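You operate a simulated robot arm through the tools that you are given. There is no shell and no other tool. Be economical: measure what you need, move in short steps, check, and stop when the job is done.

Carry out the task below with a simulated robot arm. There is one attempt and no reset: what you move stays moved.

TASK
On the top of the masking bench, make the green ring and the brown bottle change places.
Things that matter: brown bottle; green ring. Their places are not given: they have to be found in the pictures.

It is judged by the outcome, as a careful person would: the job done as asked, and still so three seconds after it is handed in. It fails if anything else is knocked over, pushed out of place, dropped, spilled or broken.

THE ROBOT
A 6-joint arm with a two-finger parallel gripper, fixed in place. Base frame: the origin is at the foot of the arm, x ahead of it, y to its left, z up; the work surface is at about z = 879. Lengths are in mm, angles in degrees, forces in N, time in s.
With the tool pointing down near the work surface it reaches from about 240 to 640 mm from the base axis. Its first joint turns from -66.0 to 66.0 degrees. Payload 2.7 kg.
Tool frame: the origin (TCP) lies between the finger pads and is the grasp point; the fingertips stand 23 mm ahead of it; z points along the fingers, y is the line along which they close. The gripper opens to 94 mm. The fingers are 38 mm wide and 10 mm thick; the gripper's body (54 by 96 mm) begins 39 mm behind the TCP.
Orientation is that of the tool frame in the base frame, as a unit quaternion [w, x, y, z]. With the fingers straight down and closing along the base's y, the tool's x points along the base's -x, its y along +y and its z along -z.

THE INTERFACE
- The arm moves only by the tool move_arm. Its argument "series" is text: rows parted by semicolons, each of 4 numbers parted by spaces: the shift along the tool's x, y, z in cm, then the turn about the tool's z in rad. In form: x y z twist; .... A call has 1 to 20 rows; each row shifts and turns the commanded pose from where the row before left it, along the tool's axes as they then stand. "hand" is the finger opening in cm, from 0 to 9.4, set as the call begins (left out, the last holds). A row lasts 0.2 s, in which the tool goes at most 50 mm and 8.6 degrees; a call with a longer step from one row to the next is refused whole, and so is a gripper value outside its range. A pose out of reach is approached as far as the arm can. The call stops where the force on the tool passes 40 N (or 10 N more than at its start, if that is more) or the arm is blocked; 0.2 s more then pass. The fingers move at their own pace (about 45 mm/s each) and stop on an object; they squeeze with about 36 N. The grip force told is the motor's: it shows also when the fingers shut on nothing. Time passes only in rows, and 0.2 s behind the last, so rows that do not move let the fingers close. It gives the time, the measured TCP pose, the force on the tool (base axes), the opening and the grip force at its end, in the units of the frame above (readings bear some noise), and new pictures: "show" is both (left out), scene, wrist or none.
- Cameras (640 x 400 px; columns grow to the right, rows downward): "scene" is fixed at [80.5, -434.5, 1429.6]; the picture's right is [0.74, -0.68, 0.00], its down [-0.27, -0.30, -0.91] and it looks along [0.62, 0.67, -0.41] (base axes); focal length 312 px, centre (320, 200). "wrist" rides on the gripper at [-39, 0, -44] in the tool frame; the picture's right is [0.00, -1.00, 0.00], its down [0.97, 0.00, -0.24] and it looks along [0.24, 0.00, 0.97] (tool axes); focal length 218 px, centre (320, 200).
- measure_at(camera, pixels): for up to 12 pixels [column, row] of the newest picture of that camera ("zoom" is the newest enlarged one), the place [x, y, z] in the base frame of the surface seen there, good to about 2 mm, but the place of the scene camera against the robot may be out by one fixed shift of up to 18 mm in any direction. No time passes.
- inspect(camera, box): a new picture of the part [left, top, right, bottom] of that camera's present view, enlarged. No time passes.
- sign_off(): hands the job in; it is judged then, once.

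Work in short steps. Measure before you move; look again where a grasp or a placing could have gone wrong, and mend it. You have 80 turns and 120 pictures in all, the two below and enlarged ones among them. Open the gripper and draw the arm clear of the work before you hand the job in, unless the task says otherwise; then end with one line.

The tools are called after "Emit:" by a JSON object that holds its "op" and its "data". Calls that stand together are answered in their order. move_arm: Moves the arm, as the interface text tells. Its arguments: {"type":"object","properties":{"series":{"type":"string"},"hand":{"type":"number"},"show":{"type":"string","enum":["both","scene","wrist","none"]}},"required":["series"]} The other tools are called the same way: measure_at (camera, pixels) gives the place of the surface under pixels of a picture; inspect (camera, box) takes an enlarged picture of a part of a camera's view; sign_off () hands the job in.

At the start:

```text
time_s: 0.0
position: [405.9, 118.8, 1236.6]
tcp_rot: [0.0, 0.0, 1.0, 0.0]
ft_force: [0.4, -0.1, -0.1]
opening: 93.9
finger_force: 0.0
```

scene: 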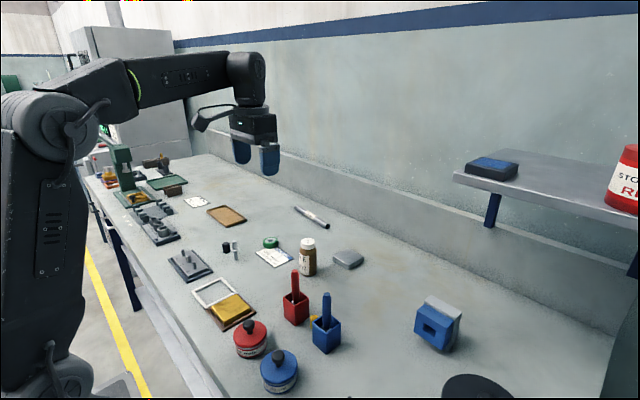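
wrist: 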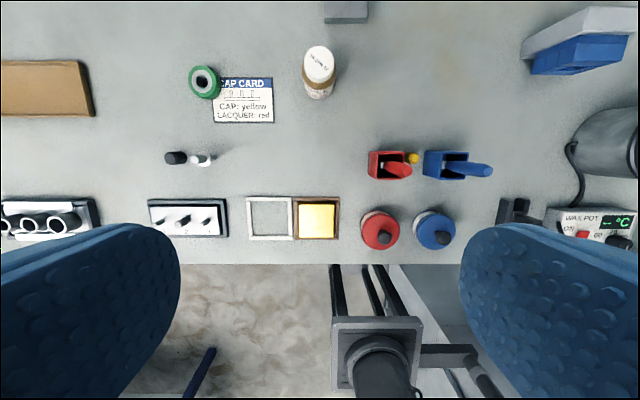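

The wrist picture shows the green ring near (205,82), partly over the card, and the brown bottle near (319,70). I'll enlarge and measure both.

Emit:
{"op": "inspect", "data": {"camera": "wrist", "box": [170, 20, 370, 145]}}

Emit:
{"op": "inspect", "data": {"camera": "scene", "box": [210, 210, 370, 310]}}

Emit:
{"op": "measure_at", "data": {"camera": "wrist", "pixels": [[205, 82], [205, 68], [205, 96], [191, 82], [218, 82], [319, 55], [319, 90], [305, 65], [333, 65], [319, 98], [215, 121], [273, 121]]}}

Emit:
{"op": "measure_at", "data": {"camera": "scene", "pixels": [[307, 240], [307, 258], [307, 273], [271, 241], [271, 247], [264, 242], [278, 242], [271, 238]]}}

```text
3.20 times, centred on (270, 82) of wrist
```

zoom: 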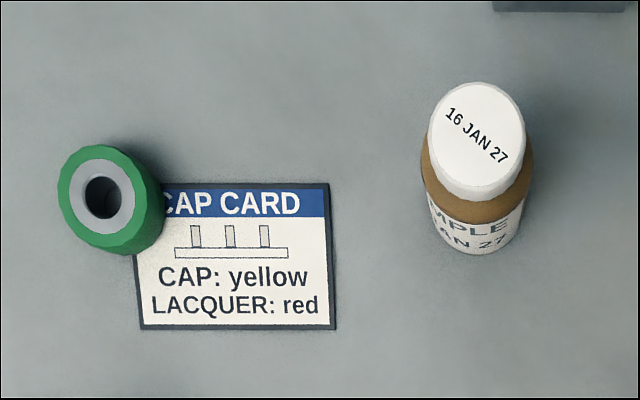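

```text
4.00 times, centred on (290, 260) of scene
```

zoom: 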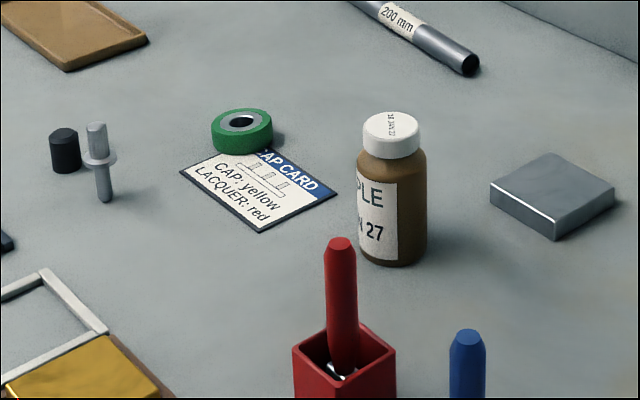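

```text
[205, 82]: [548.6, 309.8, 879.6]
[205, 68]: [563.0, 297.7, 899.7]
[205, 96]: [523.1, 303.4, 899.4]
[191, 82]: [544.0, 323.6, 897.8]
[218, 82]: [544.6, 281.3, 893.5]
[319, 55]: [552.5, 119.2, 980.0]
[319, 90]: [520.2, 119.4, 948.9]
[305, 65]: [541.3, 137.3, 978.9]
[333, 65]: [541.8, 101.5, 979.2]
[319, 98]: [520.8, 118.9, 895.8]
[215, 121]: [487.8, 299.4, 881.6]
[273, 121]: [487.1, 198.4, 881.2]
```

```text
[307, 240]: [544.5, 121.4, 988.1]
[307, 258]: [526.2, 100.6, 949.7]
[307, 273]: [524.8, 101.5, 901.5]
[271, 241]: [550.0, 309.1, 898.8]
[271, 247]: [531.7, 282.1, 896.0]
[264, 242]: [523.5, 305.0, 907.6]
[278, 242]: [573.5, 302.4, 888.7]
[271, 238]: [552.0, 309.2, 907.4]
```

Bottle centre is about (543,119), top z 980. The ring is about (543,303), 20 mm high, with the card's corner near or under it. I'll move above the ring for a closer look.

Emit:
{"op": "move_arm", "data": {"series": "-1.77 2.59 2.23 0;-1.77 2.59 2.23 0;-1.77 2.59 2.23 0;-1.77 2.59 2.23 0;-1.77 2.59 2.23 0;-1.77 2.59 2.23 0;-1.77 2.59 2.23 0;0 0 0 0"}}

```text
time_s: 1.8
position: [528.8, 303.4, 1083.5]
tcp_rot: [0.0, 0.001, 1.0, 0.0]
ft_force: [-0.7, 1.0, -0.4]
opening: 93.8
finger_force: 0.0
```

scene: 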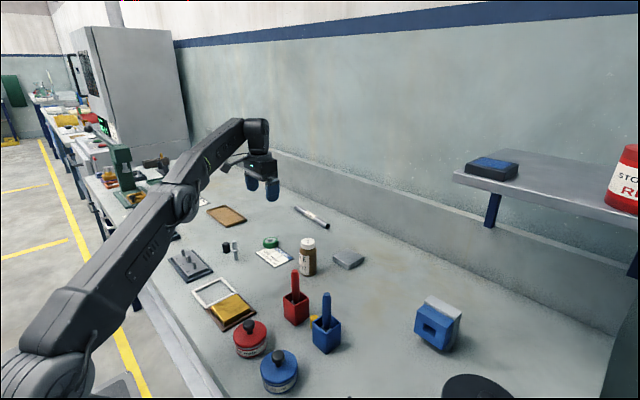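
wrist: 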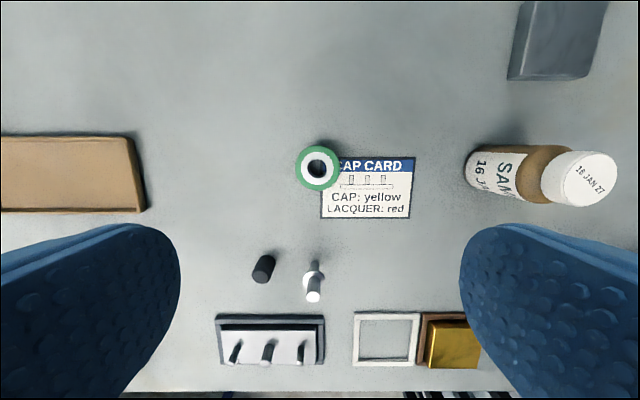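

The ring is now at (317,168), overlapping the card's top-left corner. I'll enlarge and measure it.

Emit:
{"op": "inspect", "data": {"camera": "wrist", "box": [280, 130, 424, 220]}}

Emit:
{"op": "measure_at", "data": {"camera": "wrist", "pixels": [[317, 168], [317, 149], [317, 186], [298, 167], [336, 167], [317, 156], [317, 180], [412, 159], [410, 217], [322, 216], [345, 160], [322, 196]]}}

```text
4.44 times, centred on (352, 175) of wrist
```

zoom: 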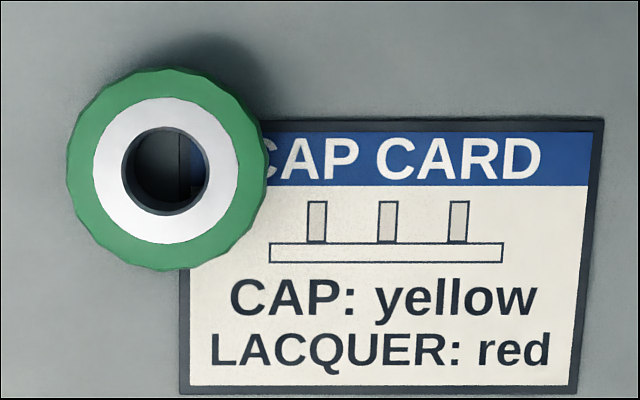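

```text
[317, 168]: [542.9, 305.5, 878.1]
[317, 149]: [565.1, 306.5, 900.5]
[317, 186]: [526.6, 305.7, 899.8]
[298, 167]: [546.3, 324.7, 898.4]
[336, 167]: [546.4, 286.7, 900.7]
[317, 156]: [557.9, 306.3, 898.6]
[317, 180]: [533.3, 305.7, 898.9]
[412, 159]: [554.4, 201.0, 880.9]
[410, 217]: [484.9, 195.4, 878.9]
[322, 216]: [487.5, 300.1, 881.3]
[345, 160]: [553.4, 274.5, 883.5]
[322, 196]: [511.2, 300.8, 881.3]
```

Ring centre is about (546,306) and its top z about 900. It sits on the card's corner (card top z about 881). I'll go above it with the gripper opened to 7 cm and check the pose.

Emit:
{"op": "move_arm", "data": {"series": "-0.85 0.15 3 0;-0.85 0.15 3 0;0 0 3 0;0 0 3 0;0 0 2 0;0 0 0 0;0 0 0 0", "hand": 7}}

```text
time_s: 3.4
position: [547.1, 302.8, 941.6]
tcp_rot: [0.0, 0.0, 1.0, 0.001]
ft_force: [0.2, -0.5, 0.2]
opening: 70.0
finger_force: 0.1
```

scene: 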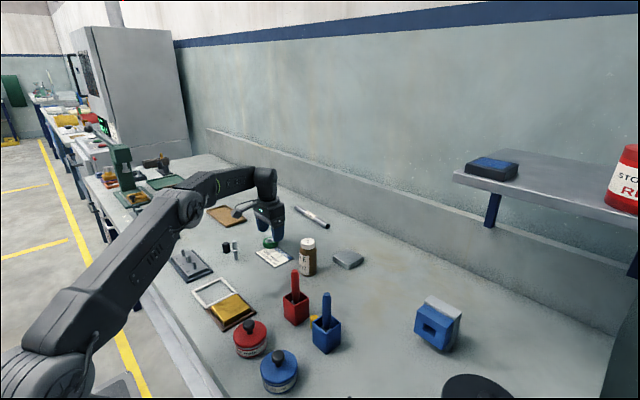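
wrist: 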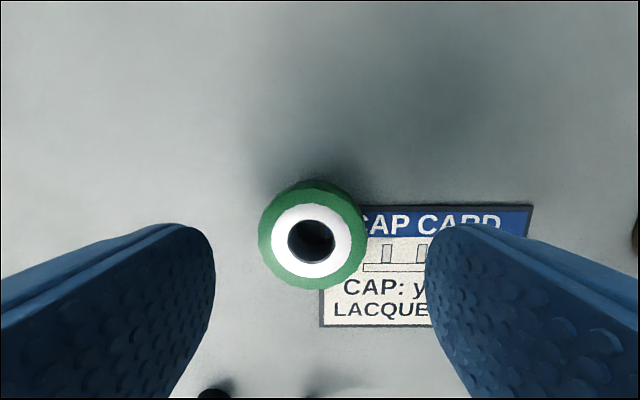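

Emit:
{"op": "measure_at", "data": {"camera": "wrist", "pixels": [[312, 211], [312, 270], [278, 240], [346, 240], [312, 286], [262, 240], [361, 240]]}}

```text
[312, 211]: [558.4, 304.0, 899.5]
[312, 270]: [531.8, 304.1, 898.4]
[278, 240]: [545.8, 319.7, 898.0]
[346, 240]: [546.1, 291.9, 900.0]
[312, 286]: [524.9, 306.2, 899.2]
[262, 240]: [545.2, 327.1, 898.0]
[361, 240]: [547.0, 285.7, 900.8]
```

Ring centre is (545.5, 306). I'll shift +3 mm in y, lower to TCP z of about 909 and close.

Emit:
{"op": "move_arm", "data": {"series": "0.12 0.3 1 0;0 0 1.2 0;0 0 1 0;0 0 0 0", "hand": 7, "show": "none"}}

Emit:
{"op": "move_arm", "data": {"series": "0 0 0 0;0 0 0 0;0 0 0 0;0 0 0 0", "hand": 3}}

```text
time_s: 4.4
position: [544.3, 307.5, 909.9]
tcp_rot: [-0.001, 0.0, 1.0, 0.0]
ft_force: [0.1, 0.5, -0.8]
opening: 70.3
finger_force: 0.0
```

```text
time_s: 5.4
position: [545.8, 306.4, 909.8]
tcp_rot: [0.0, 0.0, 1.0, 0.0]
ft_force: [0.0, -0.1, 0.3]
opening: 47.4
finger_force: 35.8
```

scene: 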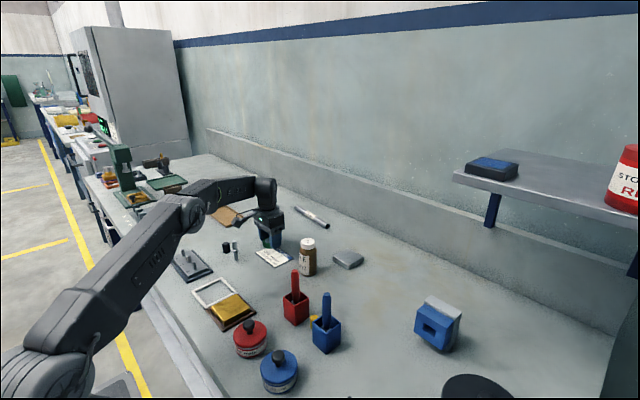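
wrist: 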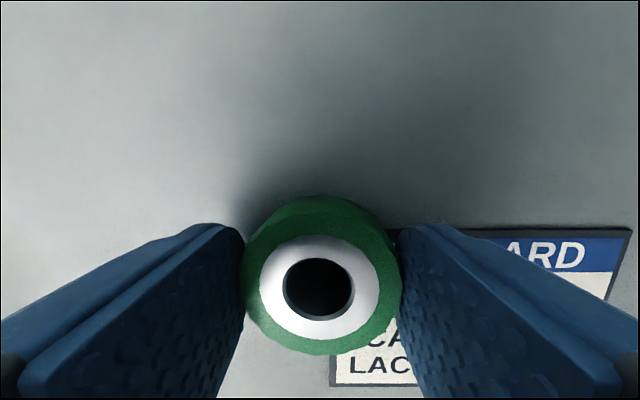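

The ring is held (opening 47.4). I'll lift it and carry it to the free patch at about (450,165), stopping above it to look.

Emit:
{"op": "move_arm", "data": {"series": "0 0 -1.5 0;0 0 -3.5 0;0 0 -4 0;1.9 -2.82 0 0;1.9 -2.82 0 0;1.9 -2.82 0 0;1.9 -2.82 0 0;1.9 -2.82 0 0;0 0 0 0"}}

```text
time_s: 7.4
position: [449.5, 163.2, 1001.4]
tcp_rot: [0.0, 0.0, 1.0, 0.0]
ft_force: [0.8, -0.4, -1.1]
opening: 47.4
finger_force: 35.5
```

scene: 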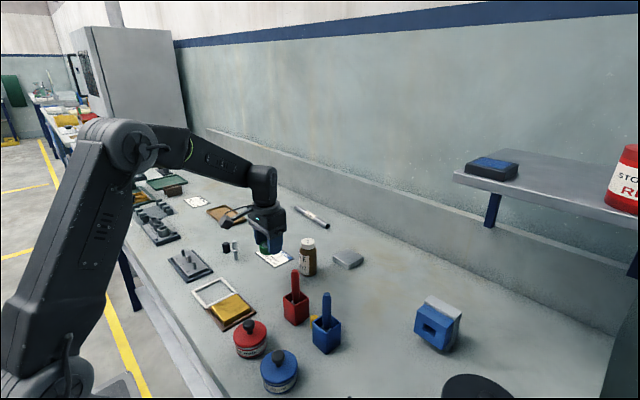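
wrist: 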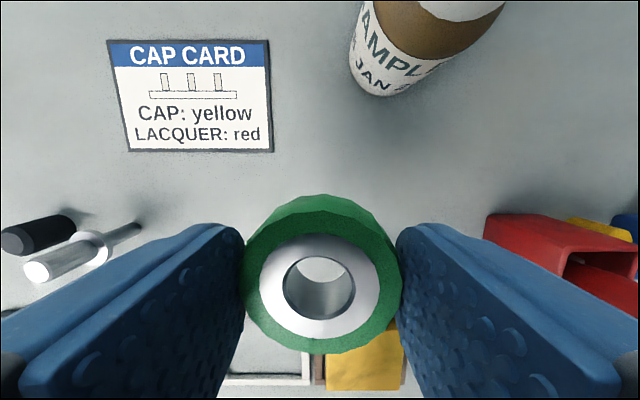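

The spot below is clear. I'll lower the ring to the bench and open.

Emit:
{"op": "move_arm", "data": {"series": "0 0 3 0;0 0 3 0;0 0 2 0;0 0 0.8 0;0 0 0.4 0;0 0 0 0", "show": "wrist"}}

```text
time_s: 8.8
position: [451.1, 164.9, 908.2]
tcp_rot: [0.001, 0.0, 1.0, 0.0]
ft_force: [-0.5, -1.0, 7.1]
opening: 47.2
finger_force: 35.9
```

wrist: 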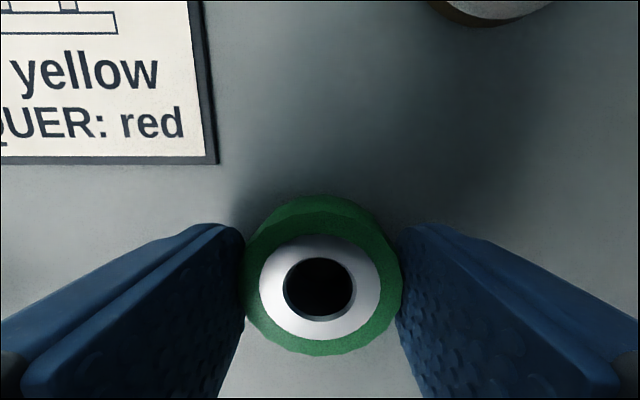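

The ring is on the bench (7 N contact). I'll release it, rise, and move above the bottle.

Emit:
{"op": "move_arm", "data": {"series": "0 0 0 0;0 0 0 0;0 0 0 0;0 0 -2 0;0 0 -3 0;0 0 -4 0;0 0 -4 0;0 0 -4 0;-3 -1.5 0 0;-3 -1.5 0 0;-3 -1.6 0 0;0 0 0 0", "hand": 7}}

```text
time_s: 11.4
position: [543.5, 119.9, 1077.4]
tcp_rot: [0.0, 0.0, 1.0, 0.0]
ft_force: [0.6, -0.2, 0.0]
opening: 70.1
finger_force: 0.2
```

scene: 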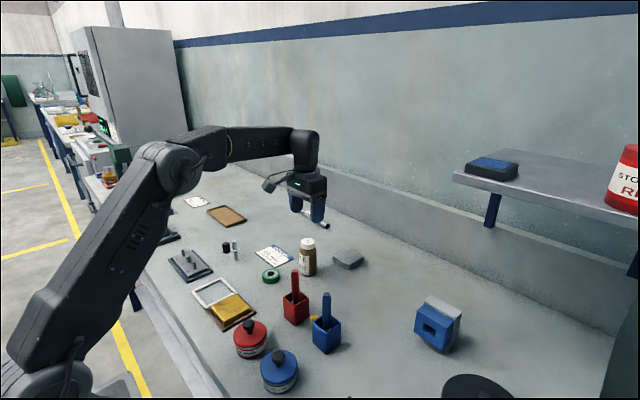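
wrist: 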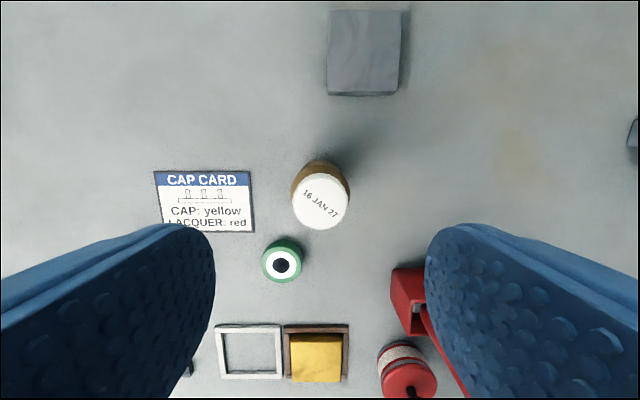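

Emit:
{"op": "measure_at", "data": {"camera": "wrist", "pixels": [[320, 177], [320, 226], [295, 202], [346, 202], [320, 163], [293, 188], [348, 188], [330, 92], [281, 248], [281, 280], [265, 264], [298, 264]]}}

```text
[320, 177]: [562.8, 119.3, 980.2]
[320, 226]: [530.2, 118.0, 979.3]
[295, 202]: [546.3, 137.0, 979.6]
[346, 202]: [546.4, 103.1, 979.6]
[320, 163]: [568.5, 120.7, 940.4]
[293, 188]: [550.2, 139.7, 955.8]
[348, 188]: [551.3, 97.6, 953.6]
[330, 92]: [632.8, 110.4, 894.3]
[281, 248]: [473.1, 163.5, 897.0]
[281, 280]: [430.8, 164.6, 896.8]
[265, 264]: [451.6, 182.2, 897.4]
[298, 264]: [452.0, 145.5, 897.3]
```

Bottle centre is (545.5,119.5), top z 980. I'll lower to TCP z of about 947, which keeps the palm above the cap, and close on the body.

Emit:
{"op": "move_arm", "data": {"series": "-0.2 0 4 0;0 0 4 0;0 0 3 0;0 0 2 0;0 0 0 0", "show": "wrist"}}

Emit:
{"op": "move_arm", "data": {"series": "0 0 0 0;0 0 0 0;0 0 0 0;0 0 0 0;0 0 0 0", "hand": 3}}

```text
time_s: 12.6
position: [542.6, 119.6, 944.3]
tcp_rot: [0.0, 0.0, 1.0, 0.0]
ft_force: [0.2, 0.3, 0.3]
opening: 70.0
finger_force: 0.1
```

wrist: 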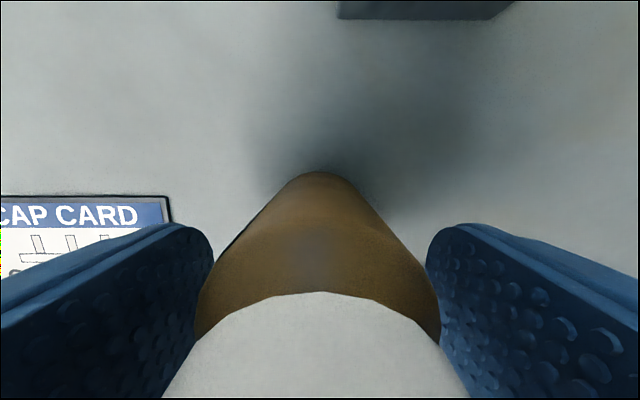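

```text
time_s: 13.8
position: [540.5, 119.3, 945.8]
tcp_rot: [0.0, 0.0, 1.0, 0.0]
ft_force: [0.5, -0.2, 0.8]
opening: 46.0
finger_force: 36.2
```

scene: 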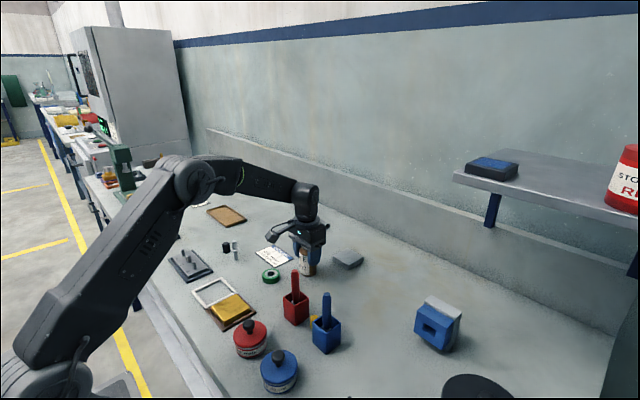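
wrist: 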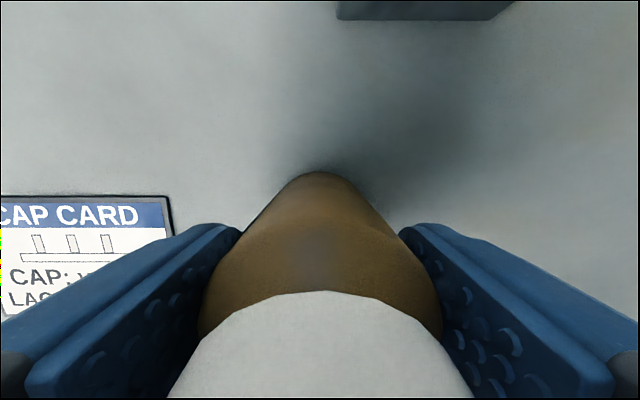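

The bottle is held (opening 46). I'll lift 6 cm and carry it +187 mm in y, then look.

Emit:
{"op": "move_arm", "data": {"series": "0 0 -1.5 0;0 0 -2.5 0;0 0 -2 0;0 2.7 0 0;0 3.2 0 0;0 3.2 0 0;0 3.2 0 0;0 3.2 0 0;0 3.2 0 0;0 0 0 0;0 0 0 0"}}

```text
time_s: 16.2
position: [542.2, 305.2, 1004.3]
tcp_rot: [0.001, 0.001, 1.0, 0.0]
ft_force: [-0.4, 0.3, -0.7]
opening: 46.5
finger_force: 36.3
```

scene: 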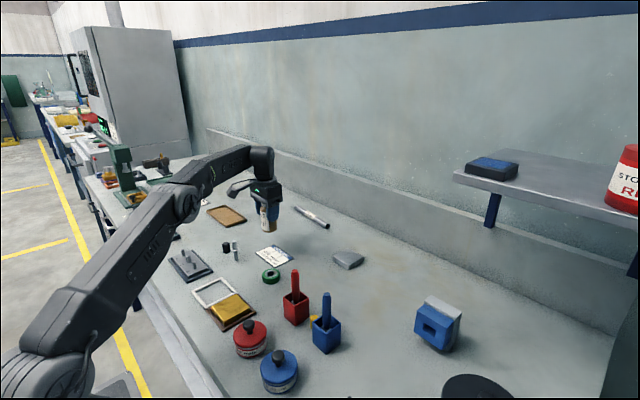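
wrist: 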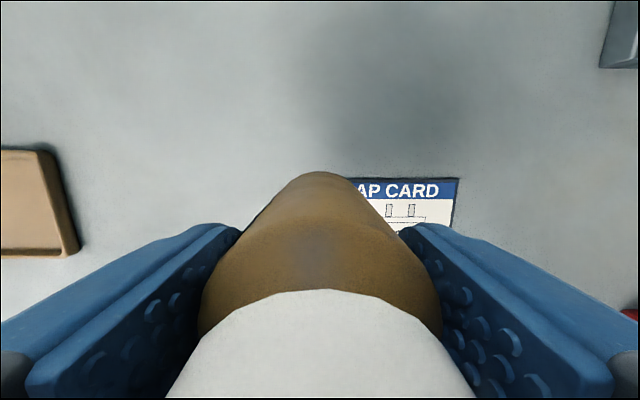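

The bottle hangs straight over the ring's old place. I'll lower to just above card contact (TCP z about 949).

Emit:
{"op": "move_arm", "data": {"series": "0 0.1 2 0;0 0 2 0;0 0 1 0;0 0 0.5 0;0 0 0 0;0 0 0 0"}}

```text
time_s: 17.6
position: [543.9, 307.6, 952.5]
tcp_rot: [0.0, 0.0, 1.0, 0.0]
ft_force: [-0.4, 0.6, -0.4]
opening: 46.0
finger_force: 36.1
```

scene: 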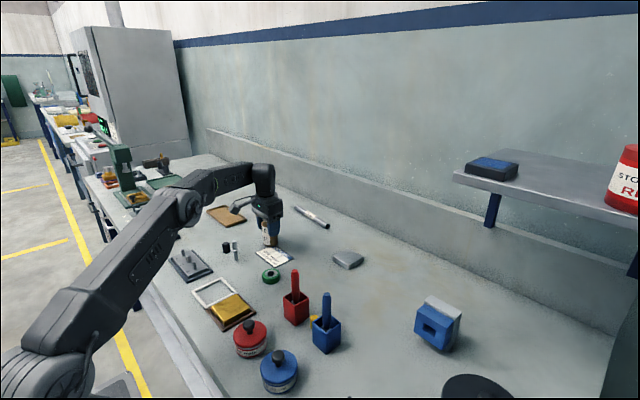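
wrist: 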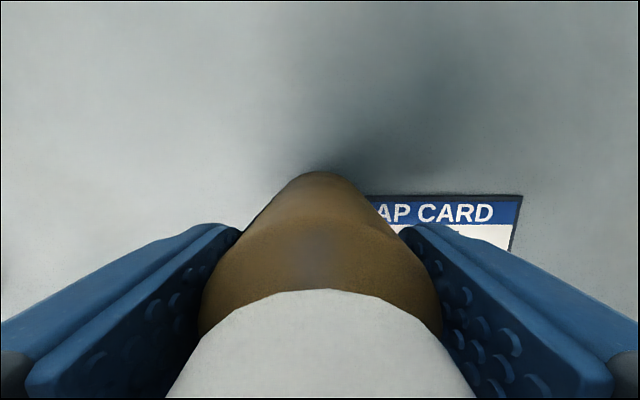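

No contact yet at z of about 951. I'll lower in 1 mm steps.

Emit:
{"op": "move_arm", "data": {"series": "0 0 0.1 0;0 0 0.1 0;0 0 0 0", "show": "none"}}

Emit:
{"op": "move_arm", "data": {"series": "0 0 0.1 0;0 0 0 0", "show": "none"}}

```text
time_s: 18.4
position: [542.1, 308.4, 949.6]
tcp_rot: [0.0, 0.0, 1.0, -0.001]
ft_force: [0.1, -0.5, -1.3]
opening: 46.1
finger_force: 36.1
```

```text
time_s: 19.0
position: [542.6, 306.7, 949.0]
tcp_rot: [0.0, 0.0, 1.0, 0.0]
ft_force: [-0.1, 0.2, -0.7]
opening: 46.1
finger_force: 36.0
```

Emit:
{"op": "move_arm", "data": {"series": "0 0 0.1 0;0 0 0 0", "show": "none"}}

Emit:
{"op": "move_arm", "data": {"series": "0 0 0.1 0;0 0 0 0", "show": "none"}}

```text
time_s: 19.6
position: [543.0, 307.6, 947.6]
tcp_rot: [-0.001, 0.0, 1.0, 0.0]
ft_force: [0.3, 0.4, -1.2]
opening: 46.2
finger_force: 35.8
```

```text
time_s: 20.2
position: [544.3, 308.6, 946.5]
tcp_rot: [0.0, 0.0, 1.0, 0.0]
ft_force: [-0.5, 0.3, -0.6]
opening: 45.9
finger_force: 36.1
```

Emit:
{"op": "move_arm", "data": {"series": "0 0 0.1 0;0 0 0 0", "show": "wrist"}}

Emit:
{"op": "inspect", "data": {"camera": "scene", "box": [220, 190, 320, 290]}}

```text
time_s: 20.8
position: [543.2, 308.7, 947.0]
tcp_rot: [0.0, 0.0, 1.0, 0.001]
ft_force: [0.0, 2.1, 3.9]
opening: 46.1
finger_force: 36.4
```

wrist: 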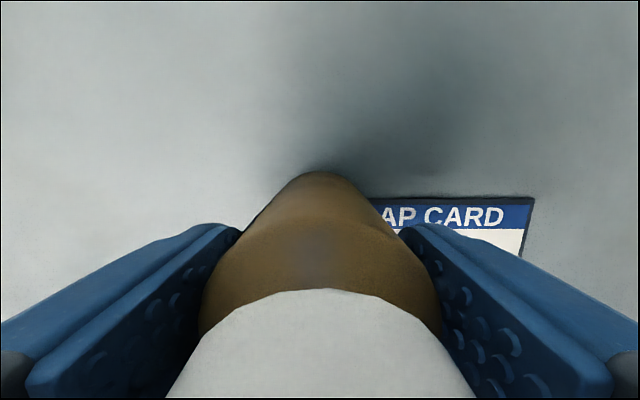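

```text
4.00 times, centred on (270, 240) of scene
```

zoom: 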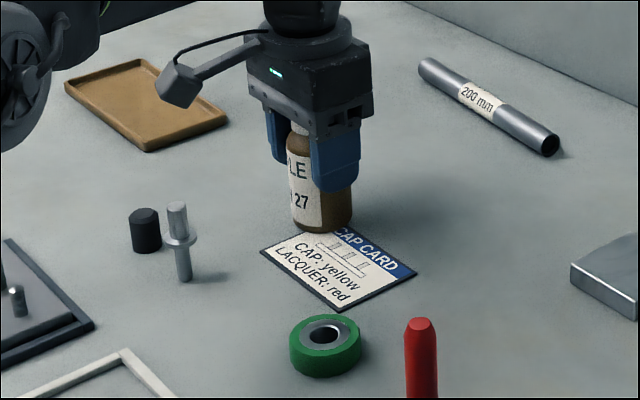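

Contact is made (about 4 N) and the bottle is upright on the spot. I'll release and rise.

Emit:
{"op": "move_arm", "data": {"series": "0 0 0 0;0 0 0 0;0 0 0 0;0 0 0 0", "hand": 7, "show": "none"}}

Emit:
{"op": "move_arm", "data": {"series": "0 0 -2 0;0 0 -3 0;0 0 -4 0;0 0 -4 0;0 0 0 0"}}

```text
time_s: 21.8
position: [542.0, 307.7, 946.2]
tcp_rot: [0.0, 0.0, 1.0, 0.0]
ft_force: [0.2, -0.8, 0.3]
opening: 70.1
finger_force: 0.1
```

```text
time_s: 23.0
position: [535.2, 300.9, 1062.0]
tcp_rot: [-0.001, 0.0, 1.0, 0.001]
ft_force: [0.5, -0.1, 0.8]
opening: 70.1
finger_force: 0.0
out of reach, approached as far as the arm can: row 3, 4
```

scene: 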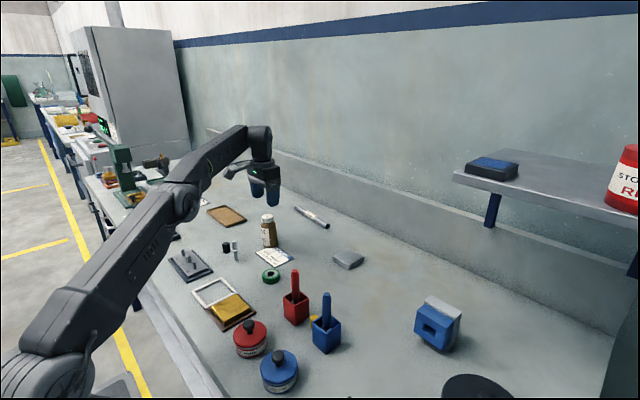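
wrist: 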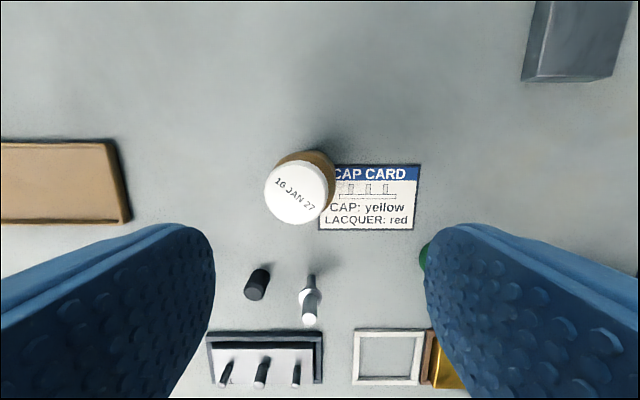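

The bottle stands. I'll check its top and the card for tilt and displacement.

Emit:
{"op": "measure_at", "data": {"camera": "wrist", "pixels": [[300, 164], [296, 220], [268, 190], [327, 190], [417, 167], [413, 228], [320, 227]]}}

Emit:
{"op": "move_arm", "data": {"series": "1.5 -2.5 0 0;1.5 -2.5 0 0;1.5 -2.5 0 0;1.5 -2.5 0 0;1.5 -2.5 0 0;1.5 -1.5 0 0;0 0 2 0;0 0 0 0"}}

```text
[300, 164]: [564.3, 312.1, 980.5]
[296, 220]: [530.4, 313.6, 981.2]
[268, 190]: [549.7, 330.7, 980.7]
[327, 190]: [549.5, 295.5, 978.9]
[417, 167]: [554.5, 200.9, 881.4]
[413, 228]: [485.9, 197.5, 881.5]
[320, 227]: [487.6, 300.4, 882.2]
```

```text
time_s: 24.8
position: [444.3, 162.4, 1043.1]
tcp_rot: [0.0, 0.0, 1.0, 0.0]
ft_force: [0.5, -0.2, 0.4]
opening: 70.0
finger_force: 0.0
```

scene: 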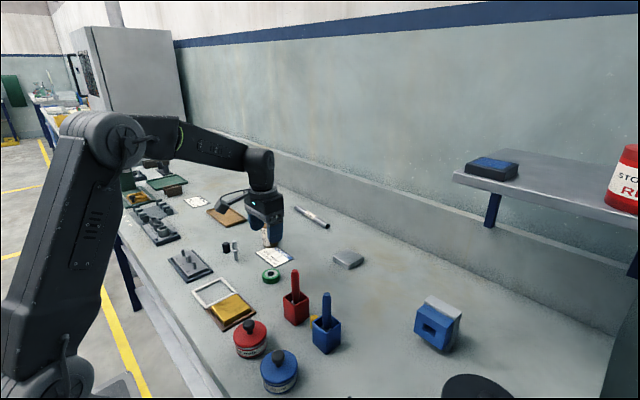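
wrist: 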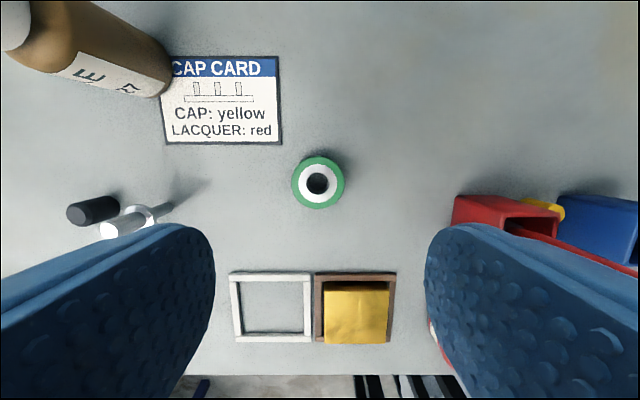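

The bottle is at about (546,308), with a slight lean from the card's edge, and the card hasn't moved. Next I'll grasp the ring at about (451.5,164.5).

Emit:
{"op": "move_arm", "data": {"series": "-0.7 0.2 3.5 0;0 0 4 0;0 0 2.5 0;0 0 0 0", "show": "wrist"}}

```text
time_s: 25.8
position: [449.9, 163.9, 941.8]
tcp_rot: [0.0, 0.0, 1.0, 0.0]
ft_force: [-0.1, -0.5, 0.2]
opening: 70.1
finger_force: 0.1
```

wrist: 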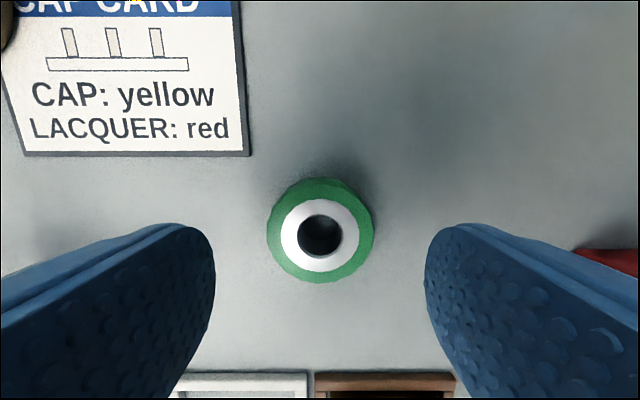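

Emit:
{"op": "move_arm", "data": {"series": "-0.1 0 1.5 0;0 0 1.75 0;0 0 0 0", "show": "none"}}

Emit:
{"op": "move_arm", "data": {"series": "0 0 0 0;0 0 0 0;0 0 0 0;0 0 0 0", "hand": 3, "show": "wrist"}}

```text
time_s: 26.6
position: [451.6, 163.4, 909.1]
tcp_rot: [0.0, 0.0, 1.0, 0.0]
ft_force: [0.4, -0.8, 0.2]
opening: 69.9
finger_force: 0.0
```

```text
time_s: 27.6
position: [451.3, 162.4, 909.3]
tcp_rot: [0.001, 0.0, 1.0, 0.0]
ft_force: [-0.6, 0.7, 0.9]
opening: 46.7
finger_force: 36.2
```

wrist: 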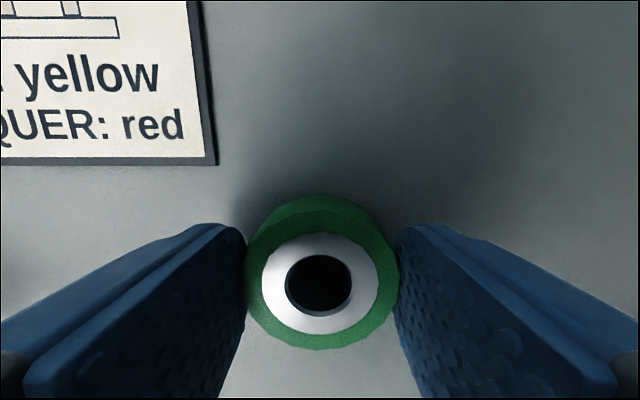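

The ring is held. I'll lift it and carry it to (545.5,119.5).

Emit:
{"op": "move_arm", "data": {"series": "0 0 -1.5 0;0 0 -3.5 0;-3.2 -1.5 0 0;-3.2 -1.5 0 0;-3 -1.4 0 0;0 0 0 0;0 0 0 0"}}

```text
time_s: 29.2
position: [545.3, 116.0, 957.4]
tcp_rot: [0.0, 0.0, 1.0, 0.0]
ft_force: [1.0, 0.3, -1.3]
opening: 46.7
finger_force: 36.5
```

scene: 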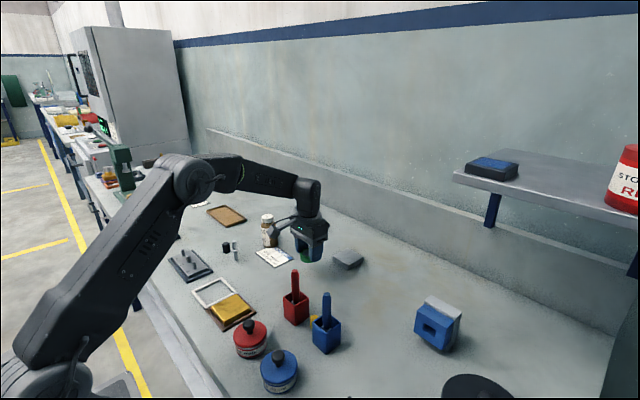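
wrist: 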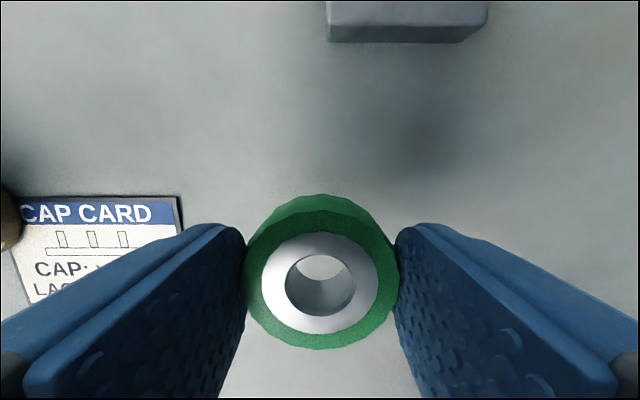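

Emit:
{"op": "move_arm", "data": {"series": "0 0.2 2.5 0;0 0 1.5 0;0 0 0.8 0;0 0 0.2 0;0 0 0 0;0 0 0 0", "show": "none"}}

```text
time_s: 30.6
position: [545.5, 120.4, 908.6]
tcp_rot: [0.001, 0.0, 1.0, -0.001]
ft_force: [0.0, -2.9, 9.7]
opening: 46.9
finger_force: 36.0
```

The ring touches the bench. I'll release it, rise, and back off for a final look.

Emit:
{"op": "move_arm", "data": {"series": "0 0 0 0;0 0 0 0;0 0 0 0;0 0 -2 0;0 0 -4 0;0 0 -4 0;1 0 -4 0;2 0 -4 0;3 0 -2 0;3 0 -2 0;0 0 0 0", "hand": 7}}

Emit:
{"op": "inspect", "data": {"camera": "scene", "box": [220, 190, 380, 290]}}

```text
time_s: 33.0
position: [454.1, 119.5, 1132.8]
tcp_rot: [0.0, 0.001, 1.0, 0.0]
ft_force: [-0.3, 0.2, 0.3]
opening: 69.8
finger_force: 0.0
```

scene: 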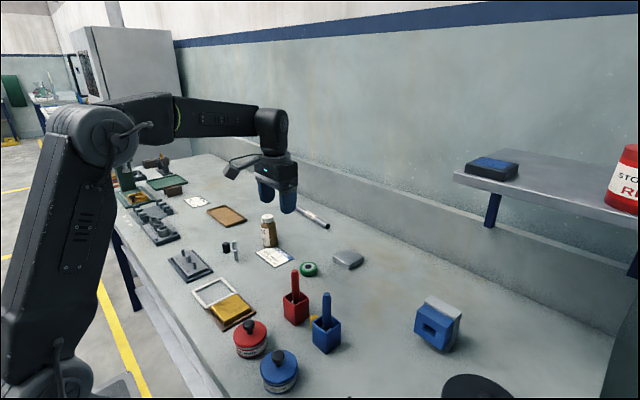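
wrist: 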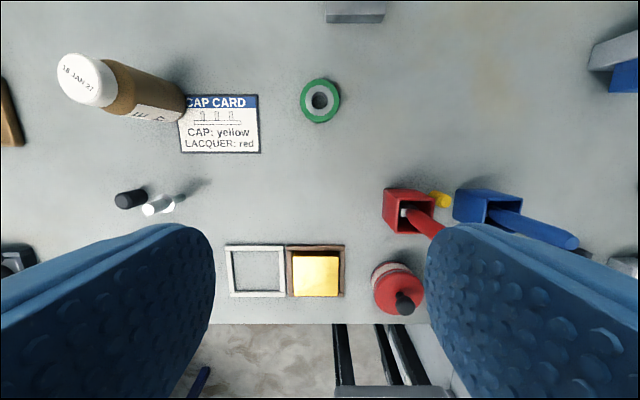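

```text
4.00 times, centred on (300, 240) of scene
```

zoom: 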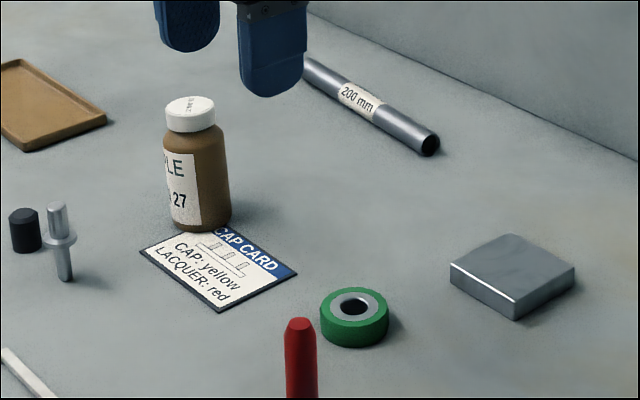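

The ring and bottle have swapped places. The bottle stands with a slight lean on the card's corner, everything else looks undisturbed, and the arm is clear.

Emit:
{"op": "sign_off", "data": {}}

```text
The job is handed in.
```

The green ring and the brown bottle have changed places on the bench. The bottle leans slightly because it stands on the corner of the cap card, where the ring was, and nothing else looks moved.
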